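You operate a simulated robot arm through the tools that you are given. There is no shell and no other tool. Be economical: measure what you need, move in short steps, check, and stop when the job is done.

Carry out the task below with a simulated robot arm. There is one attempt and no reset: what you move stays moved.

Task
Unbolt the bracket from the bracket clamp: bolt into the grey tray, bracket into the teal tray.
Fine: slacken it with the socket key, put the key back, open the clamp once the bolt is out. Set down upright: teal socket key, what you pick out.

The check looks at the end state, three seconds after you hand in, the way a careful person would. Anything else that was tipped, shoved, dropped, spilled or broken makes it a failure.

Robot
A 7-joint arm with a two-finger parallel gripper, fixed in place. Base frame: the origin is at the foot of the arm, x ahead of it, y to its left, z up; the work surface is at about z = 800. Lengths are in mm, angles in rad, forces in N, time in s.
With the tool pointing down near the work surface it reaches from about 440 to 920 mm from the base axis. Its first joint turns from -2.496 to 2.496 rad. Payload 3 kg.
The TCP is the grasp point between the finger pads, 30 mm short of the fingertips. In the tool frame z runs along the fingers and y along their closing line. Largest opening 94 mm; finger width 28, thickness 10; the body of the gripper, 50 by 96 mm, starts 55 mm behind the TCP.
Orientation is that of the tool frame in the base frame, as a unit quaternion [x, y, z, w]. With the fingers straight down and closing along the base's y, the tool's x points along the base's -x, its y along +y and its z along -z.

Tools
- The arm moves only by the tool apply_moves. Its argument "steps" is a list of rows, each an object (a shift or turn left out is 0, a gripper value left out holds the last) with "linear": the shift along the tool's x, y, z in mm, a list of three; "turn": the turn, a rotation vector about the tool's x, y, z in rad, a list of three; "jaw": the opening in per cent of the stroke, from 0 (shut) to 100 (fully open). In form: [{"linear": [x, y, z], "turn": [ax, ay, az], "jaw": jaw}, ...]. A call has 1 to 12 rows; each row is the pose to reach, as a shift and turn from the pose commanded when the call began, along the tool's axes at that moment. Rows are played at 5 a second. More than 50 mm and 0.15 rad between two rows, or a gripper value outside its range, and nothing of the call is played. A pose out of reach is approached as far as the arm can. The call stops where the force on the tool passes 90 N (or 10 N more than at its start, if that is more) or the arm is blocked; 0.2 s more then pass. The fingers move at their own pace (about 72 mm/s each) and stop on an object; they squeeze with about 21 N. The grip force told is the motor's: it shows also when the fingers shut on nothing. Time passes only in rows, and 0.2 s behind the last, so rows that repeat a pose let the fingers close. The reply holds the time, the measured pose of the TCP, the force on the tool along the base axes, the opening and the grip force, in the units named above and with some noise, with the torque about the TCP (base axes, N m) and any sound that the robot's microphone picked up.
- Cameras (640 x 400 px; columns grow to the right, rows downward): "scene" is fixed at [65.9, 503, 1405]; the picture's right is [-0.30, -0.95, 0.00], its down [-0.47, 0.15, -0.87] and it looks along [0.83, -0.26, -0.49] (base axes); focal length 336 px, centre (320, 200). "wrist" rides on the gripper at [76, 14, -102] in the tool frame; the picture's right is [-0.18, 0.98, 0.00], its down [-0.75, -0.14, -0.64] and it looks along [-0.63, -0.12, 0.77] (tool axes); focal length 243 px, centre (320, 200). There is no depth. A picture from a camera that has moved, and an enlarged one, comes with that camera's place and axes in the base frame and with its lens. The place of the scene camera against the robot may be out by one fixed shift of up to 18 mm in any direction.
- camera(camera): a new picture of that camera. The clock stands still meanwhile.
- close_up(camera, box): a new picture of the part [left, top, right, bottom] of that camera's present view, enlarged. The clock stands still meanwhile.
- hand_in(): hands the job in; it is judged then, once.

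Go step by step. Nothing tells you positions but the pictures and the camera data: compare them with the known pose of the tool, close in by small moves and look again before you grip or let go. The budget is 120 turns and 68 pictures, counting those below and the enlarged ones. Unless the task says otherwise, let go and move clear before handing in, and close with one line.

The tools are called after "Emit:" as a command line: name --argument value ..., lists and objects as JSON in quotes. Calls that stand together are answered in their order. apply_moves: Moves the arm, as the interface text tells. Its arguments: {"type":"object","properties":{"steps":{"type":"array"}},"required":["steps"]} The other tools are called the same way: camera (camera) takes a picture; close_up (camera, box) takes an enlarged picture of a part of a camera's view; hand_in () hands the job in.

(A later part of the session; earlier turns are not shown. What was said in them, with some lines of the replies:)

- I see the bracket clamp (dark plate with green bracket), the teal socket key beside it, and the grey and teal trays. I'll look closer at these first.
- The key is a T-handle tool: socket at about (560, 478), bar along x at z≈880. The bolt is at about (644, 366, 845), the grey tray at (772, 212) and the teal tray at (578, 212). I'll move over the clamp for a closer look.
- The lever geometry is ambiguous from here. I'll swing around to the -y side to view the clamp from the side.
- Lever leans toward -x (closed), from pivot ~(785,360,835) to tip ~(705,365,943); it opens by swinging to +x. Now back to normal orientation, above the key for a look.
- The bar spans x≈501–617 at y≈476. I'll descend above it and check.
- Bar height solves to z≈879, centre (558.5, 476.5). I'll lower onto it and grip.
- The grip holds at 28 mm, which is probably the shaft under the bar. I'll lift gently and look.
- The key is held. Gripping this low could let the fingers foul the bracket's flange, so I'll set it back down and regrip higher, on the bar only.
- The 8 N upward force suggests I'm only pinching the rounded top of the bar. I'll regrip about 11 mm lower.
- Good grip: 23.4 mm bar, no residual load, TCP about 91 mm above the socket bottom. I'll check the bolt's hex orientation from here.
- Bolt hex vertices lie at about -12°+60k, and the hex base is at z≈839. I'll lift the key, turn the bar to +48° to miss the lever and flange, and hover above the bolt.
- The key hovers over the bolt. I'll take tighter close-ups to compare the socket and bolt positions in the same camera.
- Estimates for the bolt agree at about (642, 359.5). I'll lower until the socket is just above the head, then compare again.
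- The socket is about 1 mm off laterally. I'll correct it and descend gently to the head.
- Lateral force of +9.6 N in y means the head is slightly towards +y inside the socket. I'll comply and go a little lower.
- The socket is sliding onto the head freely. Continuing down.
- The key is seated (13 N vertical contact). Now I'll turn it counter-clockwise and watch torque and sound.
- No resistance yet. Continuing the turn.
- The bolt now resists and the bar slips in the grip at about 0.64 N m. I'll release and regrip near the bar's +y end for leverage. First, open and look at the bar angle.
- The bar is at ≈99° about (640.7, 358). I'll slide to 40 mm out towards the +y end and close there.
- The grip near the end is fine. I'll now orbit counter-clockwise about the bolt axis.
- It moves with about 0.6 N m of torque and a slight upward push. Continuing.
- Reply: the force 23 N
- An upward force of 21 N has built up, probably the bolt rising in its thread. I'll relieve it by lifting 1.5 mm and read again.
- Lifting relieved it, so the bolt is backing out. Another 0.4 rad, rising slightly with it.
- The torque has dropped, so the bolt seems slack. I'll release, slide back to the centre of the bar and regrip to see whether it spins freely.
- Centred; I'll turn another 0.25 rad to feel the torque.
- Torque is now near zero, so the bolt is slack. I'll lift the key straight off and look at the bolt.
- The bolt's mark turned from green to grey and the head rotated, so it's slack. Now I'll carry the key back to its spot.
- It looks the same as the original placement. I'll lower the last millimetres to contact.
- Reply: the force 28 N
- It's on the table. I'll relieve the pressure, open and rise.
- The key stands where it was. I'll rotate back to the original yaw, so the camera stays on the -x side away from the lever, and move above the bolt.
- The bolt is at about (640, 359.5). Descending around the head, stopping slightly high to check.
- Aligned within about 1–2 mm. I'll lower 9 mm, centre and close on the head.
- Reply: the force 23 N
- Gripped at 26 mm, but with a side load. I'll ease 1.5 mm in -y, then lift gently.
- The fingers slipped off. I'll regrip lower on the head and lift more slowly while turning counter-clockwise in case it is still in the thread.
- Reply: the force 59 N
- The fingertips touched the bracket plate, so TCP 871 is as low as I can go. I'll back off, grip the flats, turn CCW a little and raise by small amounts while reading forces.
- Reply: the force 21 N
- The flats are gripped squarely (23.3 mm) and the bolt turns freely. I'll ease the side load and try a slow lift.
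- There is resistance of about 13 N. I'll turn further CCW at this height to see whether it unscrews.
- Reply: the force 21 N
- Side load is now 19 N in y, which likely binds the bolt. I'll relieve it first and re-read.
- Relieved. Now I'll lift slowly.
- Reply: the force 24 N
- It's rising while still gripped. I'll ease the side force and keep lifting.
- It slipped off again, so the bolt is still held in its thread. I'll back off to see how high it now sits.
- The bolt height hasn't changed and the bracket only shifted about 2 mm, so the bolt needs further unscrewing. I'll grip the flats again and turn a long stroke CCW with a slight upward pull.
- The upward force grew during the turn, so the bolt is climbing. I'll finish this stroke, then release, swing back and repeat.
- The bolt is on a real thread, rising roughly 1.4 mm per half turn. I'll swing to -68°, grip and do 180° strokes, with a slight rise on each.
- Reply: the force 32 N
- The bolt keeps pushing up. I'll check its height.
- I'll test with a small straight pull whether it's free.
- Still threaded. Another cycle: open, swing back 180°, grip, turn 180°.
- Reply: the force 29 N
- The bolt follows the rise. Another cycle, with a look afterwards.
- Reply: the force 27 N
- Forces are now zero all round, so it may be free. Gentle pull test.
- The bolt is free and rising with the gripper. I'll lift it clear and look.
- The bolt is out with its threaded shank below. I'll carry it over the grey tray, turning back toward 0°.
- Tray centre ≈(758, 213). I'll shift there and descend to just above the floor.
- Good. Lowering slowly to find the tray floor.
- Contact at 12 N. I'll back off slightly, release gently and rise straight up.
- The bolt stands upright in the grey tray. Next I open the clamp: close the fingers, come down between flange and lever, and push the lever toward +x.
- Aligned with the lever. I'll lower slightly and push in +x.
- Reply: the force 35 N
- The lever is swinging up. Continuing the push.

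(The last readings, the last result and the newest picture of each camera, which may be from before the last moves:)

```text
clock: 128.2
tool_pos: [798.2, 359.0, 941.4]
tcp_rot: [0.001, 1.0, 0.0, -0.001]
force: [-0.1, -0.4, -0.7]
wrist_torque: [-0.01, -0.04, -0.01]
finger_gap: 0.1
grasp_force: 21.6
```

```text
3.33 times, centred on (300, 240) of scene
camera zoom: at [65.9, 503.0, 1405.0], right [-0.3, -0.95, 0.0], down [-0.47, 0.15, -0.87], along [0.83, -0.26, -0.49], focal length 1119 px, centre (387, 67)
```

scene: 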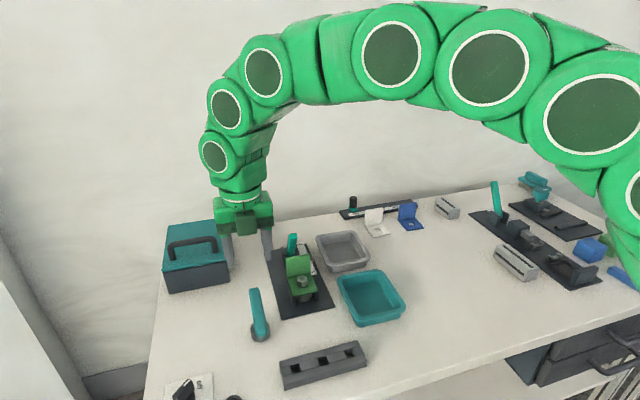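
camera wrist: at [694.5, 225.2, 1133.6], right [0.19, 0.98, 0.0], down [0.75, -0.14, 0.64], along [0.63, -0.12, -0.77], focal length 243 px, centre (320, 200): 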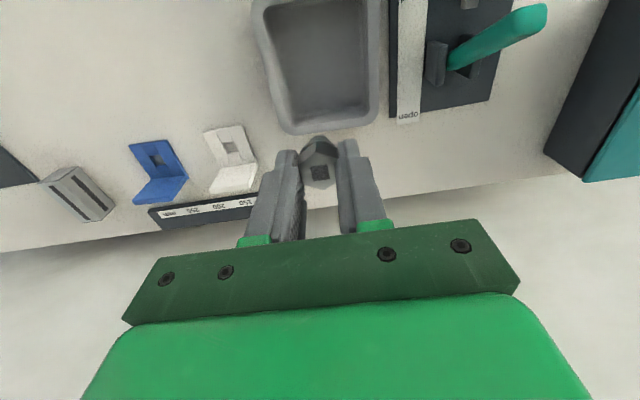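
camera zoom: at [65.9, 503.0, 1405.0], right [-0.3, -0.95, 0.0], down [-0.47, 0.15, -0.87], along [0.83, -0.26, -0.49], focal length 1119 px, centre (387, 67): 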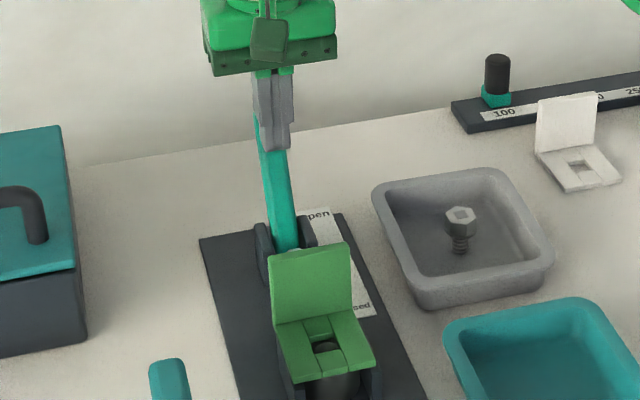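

The lever is past vertical. I'll push a bit further toward its open stop.

Emit:
apply_moves --steps '[{"linear": [-7, 0, 2]}, {"linear": [-14, 0, 4]}, {"linear": [-21, 0, 6]}, {"linear": [-28, 0, 8]}, {"linear": [-33, 0, 10]}, {"linear": [-33, 0, 10]}]'

Emit:
camera --camera "wrist"

```text
clock: 128.7
tool_pos: [801.9, 359.2, 941.9]
tcp_rot: [-0.001, 1.0, -0.003, -0.006]
force: [-49.2, -22.9, 36.9]
wrist_torque: [-1.07, 0.94, -0.12]
finger_gap: 0.0
grasp_force: 21.0
stopped in row 2: the force on the tool passed its limit at 112 N (the readings are from after the stop); the commanded pose is now the measured one
```

```text
8 pictures are left
camera wrist: at [726.1, 376.5, 1044.7], right [0.18, 0.98, -0.01], down [0.76, -0.13, 0.63], along [0.62, -0.12, -0.77], focal length 243 px, centre (320, 200)
```

wrist: 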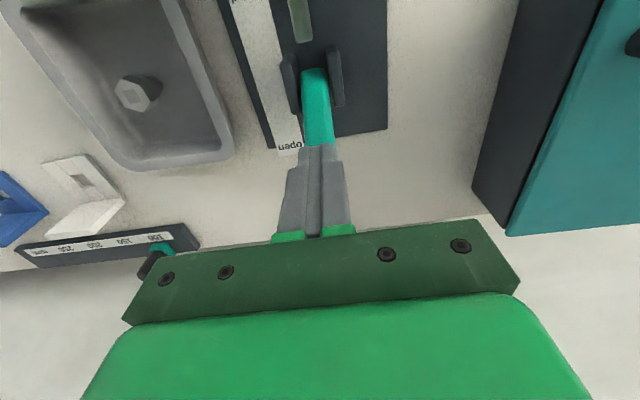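

The lever reached its open stop. I'll back off, rise and rotate above the bracket flange to pinch it by its thickness.

Emit:
apply_moves --steps '[{"linear": [12, 0, 0]}, {"linear": [25, 0, 0]}, {"linear": [25, 0, -45]}, {"linear": [25, 0, -88]}]'

Emit:
apply_moves --steps '[{"linear": [9, 0.3, 0], "turn": [0, 0, -0.143], "jaw": 40}, {"linear": [18, 0.6, 0], "turn": [0, 0, -0.286]}, {"linear": [28, 0.9, 0], "turn": [0, 0, -0.429]}, {"linear": [37, 1.2, 0], "turn": [0, 0, -0.572]}, {"linear": [46, 1.5, 0], "turn": [0, 0, -0.715]}, {"linear": [56, 1.8, 0], "turn": [0, 0, -0.858]}, {"linear": [65, 2, 0], "turn": [0, 0, -1.001]}, {"linear": [74, 2.3, 0], "turn": [0, 0, -1.144]}, {"linear": [84, 2.5, 0], "turn": [0, 0, -1.287]}, {"linear": [93, 2.8, 0], "turn": [0, 0, -1.43]}, {"linear": [103, 3, 0], "turn": [0, 0, -1.571]}, {"linear": [103, 3, 0], "turn": [0, 0, -1.571]}]'

Emit:
camera --camera "wrist"

```text
clock: 129.7
tool_pos: [777.5, 362.2, 1026.4]
tcp_rot: [-0.002, 1.0, -0.002, -0.006]
force: [-0.2, 0.6, 1.4]
wrist_torque: [0.02, 0.0, 0.02]
finger_gap: 0.0
grasp_force: 20.9
```

```text
clock: 132.3
tool_pos: [675.2, 364.2, 1029.4]
tcp_rot: [0.709, -0.705, -0.002, 0.005]
force: [0.1, -0.1, 0.4]
wrist_torque: [-0.03, 0.0, 0.0]
finger_gap: 38.0
grasp_force: 0.0
```

```text
7 pictures are left
camera wrist: at [662.3, 290.1, 1132.0], right [-0.98, 0.18, 0.01], down [0.14, 0.76, 0.64], along [0.11, 0.63, -0.77], focal length 243 px, centre (320, 200)
```

wrist: 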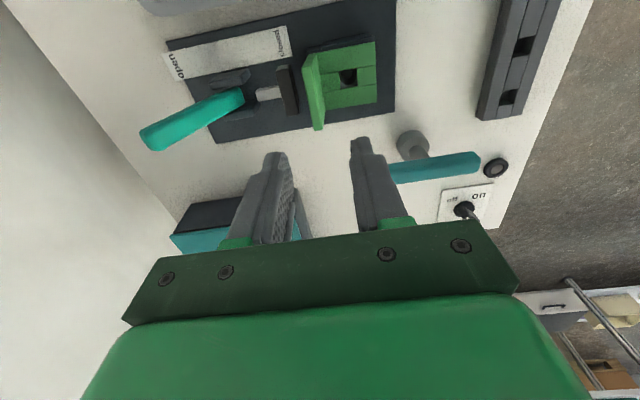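

The clamp is open and its pad is clear of the flange. I'll go down to just above the flange, with fingers narrowly open, and check.

Emit:
apply_moves --steps '[{"linear": [4.2, -2.8, 40], "jaw": 34}, {"linear": [4.2, -2.8, 80], "jaw": 34}, {"linear": [4.2, -2.8, 92], "jaw": 34}, {"linear": [4.2, -2.8, 92], "jaw": 34}]'

Emit:
camera --camera "wrist"

```text
clock: 133.3
tool_pos: [675.7, 361.8, 936.3]
tcp_rot: [0.708, -0.706, -0.002, 0.004]
force: [-0.5, 0.0, -0.5]
wrist_torque: [-0.03, 0.02, -0.02]
finger_gap: 32.1
grasp_force: 0.0
```

```text
6 pictures are left
camera wrist: at [662.8, 286.3, 1038.9], right [-0.98, 0.18, 0.01], down [0.14, 0.76, 0.64], along [0.11, 0.63, -0.77], focal length 243 px, centre (320, 200)
```

wrist: 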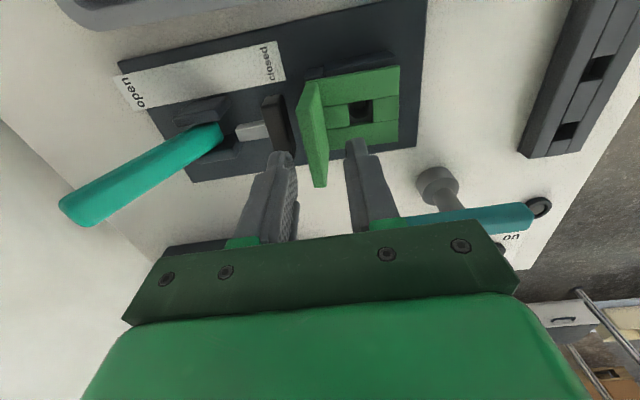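

The flange sits between the fingers. Descending and closing on it.

Emit:
apply_moves --steps '[{"linear": [-1, -1.5, 10], "jaw": 34}, {"linear": [-1, -1.5, 20], "jaw": 34}, {"linear": [-1, -1.5, 30], "jaw": 34}, {"linear": [-1, -1.5, 30], "jaw": 0}, {"linear": [-1, -1.5, 30], "jaw": 0}, {"linear": [-1, -1.5, 30], "jaw": 0}, {"linear": [-1, -1.5, 30], "jaw": 0}]'

```text
clock: 134.9
tool_pos: [676.6, 360.9, 907.7]
tcp_rot: [0.708, -0.706, -0.002, 0.005]
force: [1.4, 1.5, 2.8]
wrist_torque: [0.22, -0.03, -0.07]
finger_gap: 9.5
grasp_force: 20.5
```

Gripped at 9.5 mm. Lifting slowly.

Emit:
apply_moves --steps '[{"linear": [0, 0, -3]}, {"linear": [0, 0, -8]}, {"linear": [0, 0, -20]}, {"linear": [0, 0, -45]}, {"linear": [0, 0, -80]}, {"linear": [0, 0, -110]}, {"linear": [0, 0, -110]}]'

Emit:
close_up --camera "scene" --box '[240, 170, 420, 340]'

```text
clock: 136.5
tool_pos: [679.5, 361.2, 1016.2]
tcp_rot: [0.708, -0.706, -0.002, 0.005]
force: [0.3, -0.1, -1.3]
wrist_torque: [0.0, -0.04, -0.05]
finger_gap: 9.6
grasp_force: 21.2
```

```text
2.35 times, centred on (330, 255) of scene
camera zoom: at [65.9, 503.0, 1405.0], right [-0.3, -0.95, 0.0], down [-0.47, 0.15, -0.87], along [0.83, -0.26, -0.49], focal length 790 px, centre (296, 71)
```

zoom: 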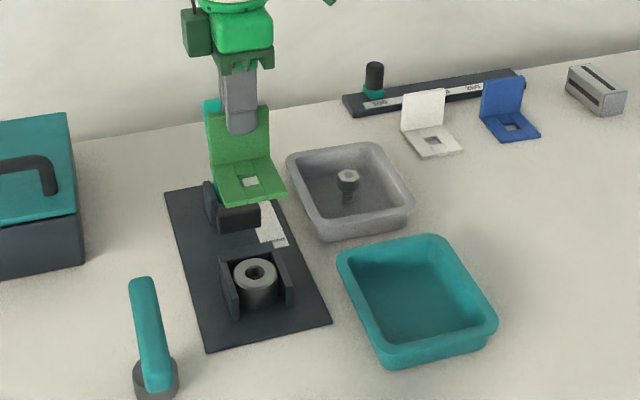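

The bracket is held upright. Teal tray centre ≈(564, 216). I'll carry it there, keeping the flange toward +x, and lower to just above the floor.

Emit:
apply_moves --steps '[{"linear": [30, 17, 0]}, {"linear": [60, 35, 0]}, {"linear": [90, 52, 0]}, {"linear": [120, 69, 0]}, {"linear": [147, 85.5, 0]}, {"linear": [147, 85.5, 0]}, {"linear": [147, 85.5, 40]}, {"linear": [147, 85.5, 80]}, {"linear": [147, 85.5, 110]}, {"linear": [147, 85.5, 120]}, {"linear": [147, 85.5, 120]}]'

Emit:
close_up --camera "scene" --box '[310, 230, 430, 340]'

```text
clock: 138.9
tool_pos: [593.1, 212.6, 899.7]
tcp_rot: [0.709, -0.706, -0.003, 0.005]
force: [0.1, -0.8, -1.9]
wrist_torque: [0.02, -0.03, 0.01]
finger_gap: 9.8
grasp_force: 21.4
```

```text
3.64 times, centred on (370, 285) of scene
camera zoom: at [65.9, 503.0, 1405.0], right [-0.3, -0.95, 0.0], down [-0.47, 0.15, -0.87], along [0.83, -0.26, -0.49], focal length 1220 px, centre (138, -109)
```

zoom: 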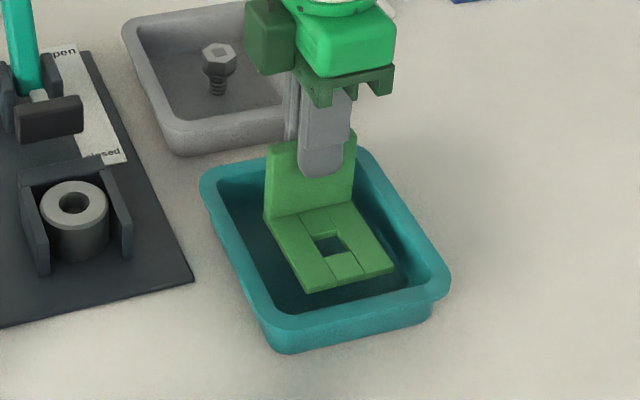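

Well inside the tray. Lowering slowly to the floor.

Emit:
apply_moves --steps '[{"linear": [0, 0, 4]}, {"linear": [0, 0, 8]}, {"linear": [0, 0, 11]}, {"linear": [0, 0, 13]}, {"linear": [0, 0, 13]}]'

Emit:
apply_moves --steps '[{"linear": [0, 0, 1]}, {"linear": [0, 0, 2]}, {"linear": [0, 0, 3]}, {"linear": [0, 0, 3]}]'

```text
clock: 140.1
tool_pos: [592.8, 212.6, 887.2]
tcp_rot: [0.708, -0.706, -0.002, 0.005]
force: [0.4, -0.3, -1.7]
wrist_torque: [0.0, 0.01, 0.0]
finger_gap: 9.4
grasp_force: 21.1
```

```text
clock: 141.1
tool_pos: [594.1, 212.9, 882.8]
tcp_rot: [0.708, -0.706, -0.003, 0.005]
force: [0.4, -0.3, -0.3]
wrist_torque: [-0.03, 0.01, -0.03]
finger_gap: 9.4
grasp_force: 21.1
```

Emit:
apply_moves --steps '[{"linear": [0, 0, 1]}, {"linear": [0, 0, 2]}, {"linear": [0, 0, 2]}]'

Emit:
apply_moves --steps '[{"linear": [0, 0, 0.8]}, {"linear": [0, 0, 1.6]}, {"linear": [0, 0, 1.6]}]'

```text
clock: 141.9
tool_pos: [593.1, 213.1, 880.2]
tcp_rot: [0.708, -0.706, -0.002, 0.005]
force: [-0.3, -0.4, -1.5]
wrist_torque: [0.03, 0.0, 0.0]
finger_gap: 9.6
grasp_force: 21.3
```

```text
clock: 142.7
tool_pos: [593.7, 213.8, 879.1]
tcp_rot: [0.708, -0.706, -0.002, 0.005]
force: [-0.6, 0.1, -1.9]
wrist_torque: [0.0, -0.03, 0.04]
finger_gap: 9.6
grasp_force: 21.2
```

Emit:
apply_moves --steps '[{"linear": [0, 0, 0.8]}, {"linear": [0, 0, 1.6]}, {"linear": [0, 0, 1.6]}]'

Emit:
apply_moves --steps '[{"linear": [0, 0, 0.8]}, {"linear": [0, 0, 1.6]}, {"linear": [0, 0, 1.6]}]'

```text
clock: 143.5
tool_pos: [593.3, 213.5, 878.1]
tcp_rot: [0.708, -0.706, -0.002, 0.005]
force: [0.0, 0.1, -1.9]
wrist_torque: [-0.04, 0.01, -0.03]
finger_gap: 9.7
grasp_force: 20.7
```

```text
clock: 144.3
tool_pos: [594.7, 213.2, 875.1]
tcp_rot: [0.708, -0.706, -0.002, 0.004]
force: [0.0, 3.3, 18.5]
wrist_torque: [0.1, -0.11, 0.01]
finger_gap: 9.5
grasp_force: 20.6
```

Contact at 18 N. I'll relieve it, open gently and rise.

Emit:
apply_moves --steps '[{"linear": [0, 0, -0.9]}, {"linear": [0, 0, -0.9]}, {"linear": [0, 0, -0.9], "jaw": 16}, {"linear": [0, 0, -0.9], "jaw": 22}, {"linear": [0, 0, -0.9], "jaw": 28}, {"linear": [0, 0, -0.9], "jaw": 28}, {"linear": [0, 0, -15]}, {"linear": [0, 0, -40]}, {"linear": [0, 0, -85]}, {"linear": [0, 0, -130]}, {"linear": [0, 0, -170]}]'

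Emit:
camera --camera "scene"

Emit:
close_up --camera "scene" --box '[230, 210, 430, 350]'

```text
clock: 146.7
tool_pos: [596.7, 213.0, 1044.7]
tcp_rot: [0.708, -0.706, -0.003, 0.005]
force: [0.5, 0.5, -0.3]
wrist_torque: [0.04, -0.04, -0.01]
finger_gap: 26.3
grasp_force: 0.0
```

```text
3 pictures are left
```

scene: 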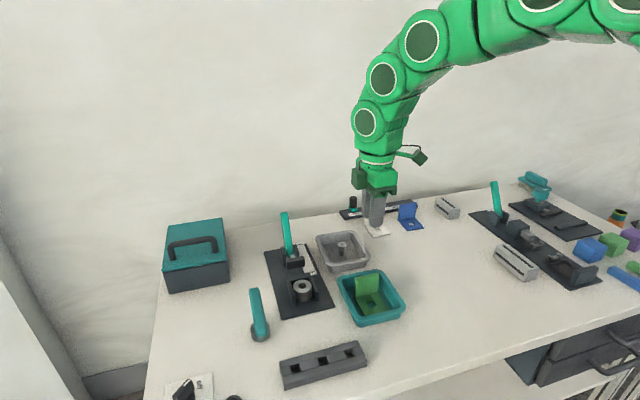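

```text
2.86 times, centred on (330, 280) of scene
camera zoom: at [65.9, 503.0, 1405.0], right [-0.3, -0.95, 0.0], down [-0.47, 0.15, -0.87], along [0.83, -0.26, -0.49], focal length 959 px, centre (291, -29)
```

zoom: 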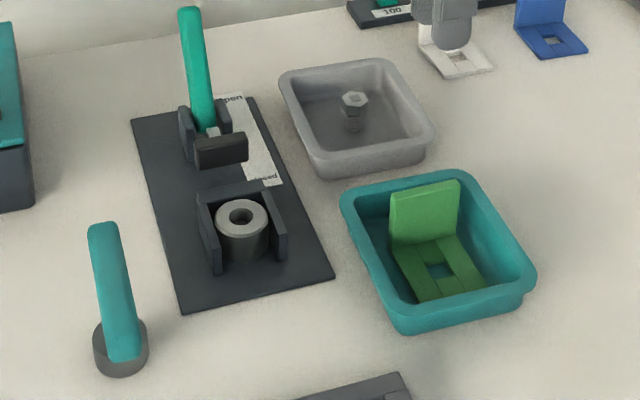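

The bolt is standing in the grey tray, the bracket is upright in the teal tray, the key is back on its spot and the clamp is open. The gripper is clear, so I'm handing in.

Emit:
hand_in

```text
The job is handed in.
```

The job is handed in: the bolt is upright in the grey tray, the bracket is upright in the teal tray, the socket key is standing back in its place and the clamp is open.
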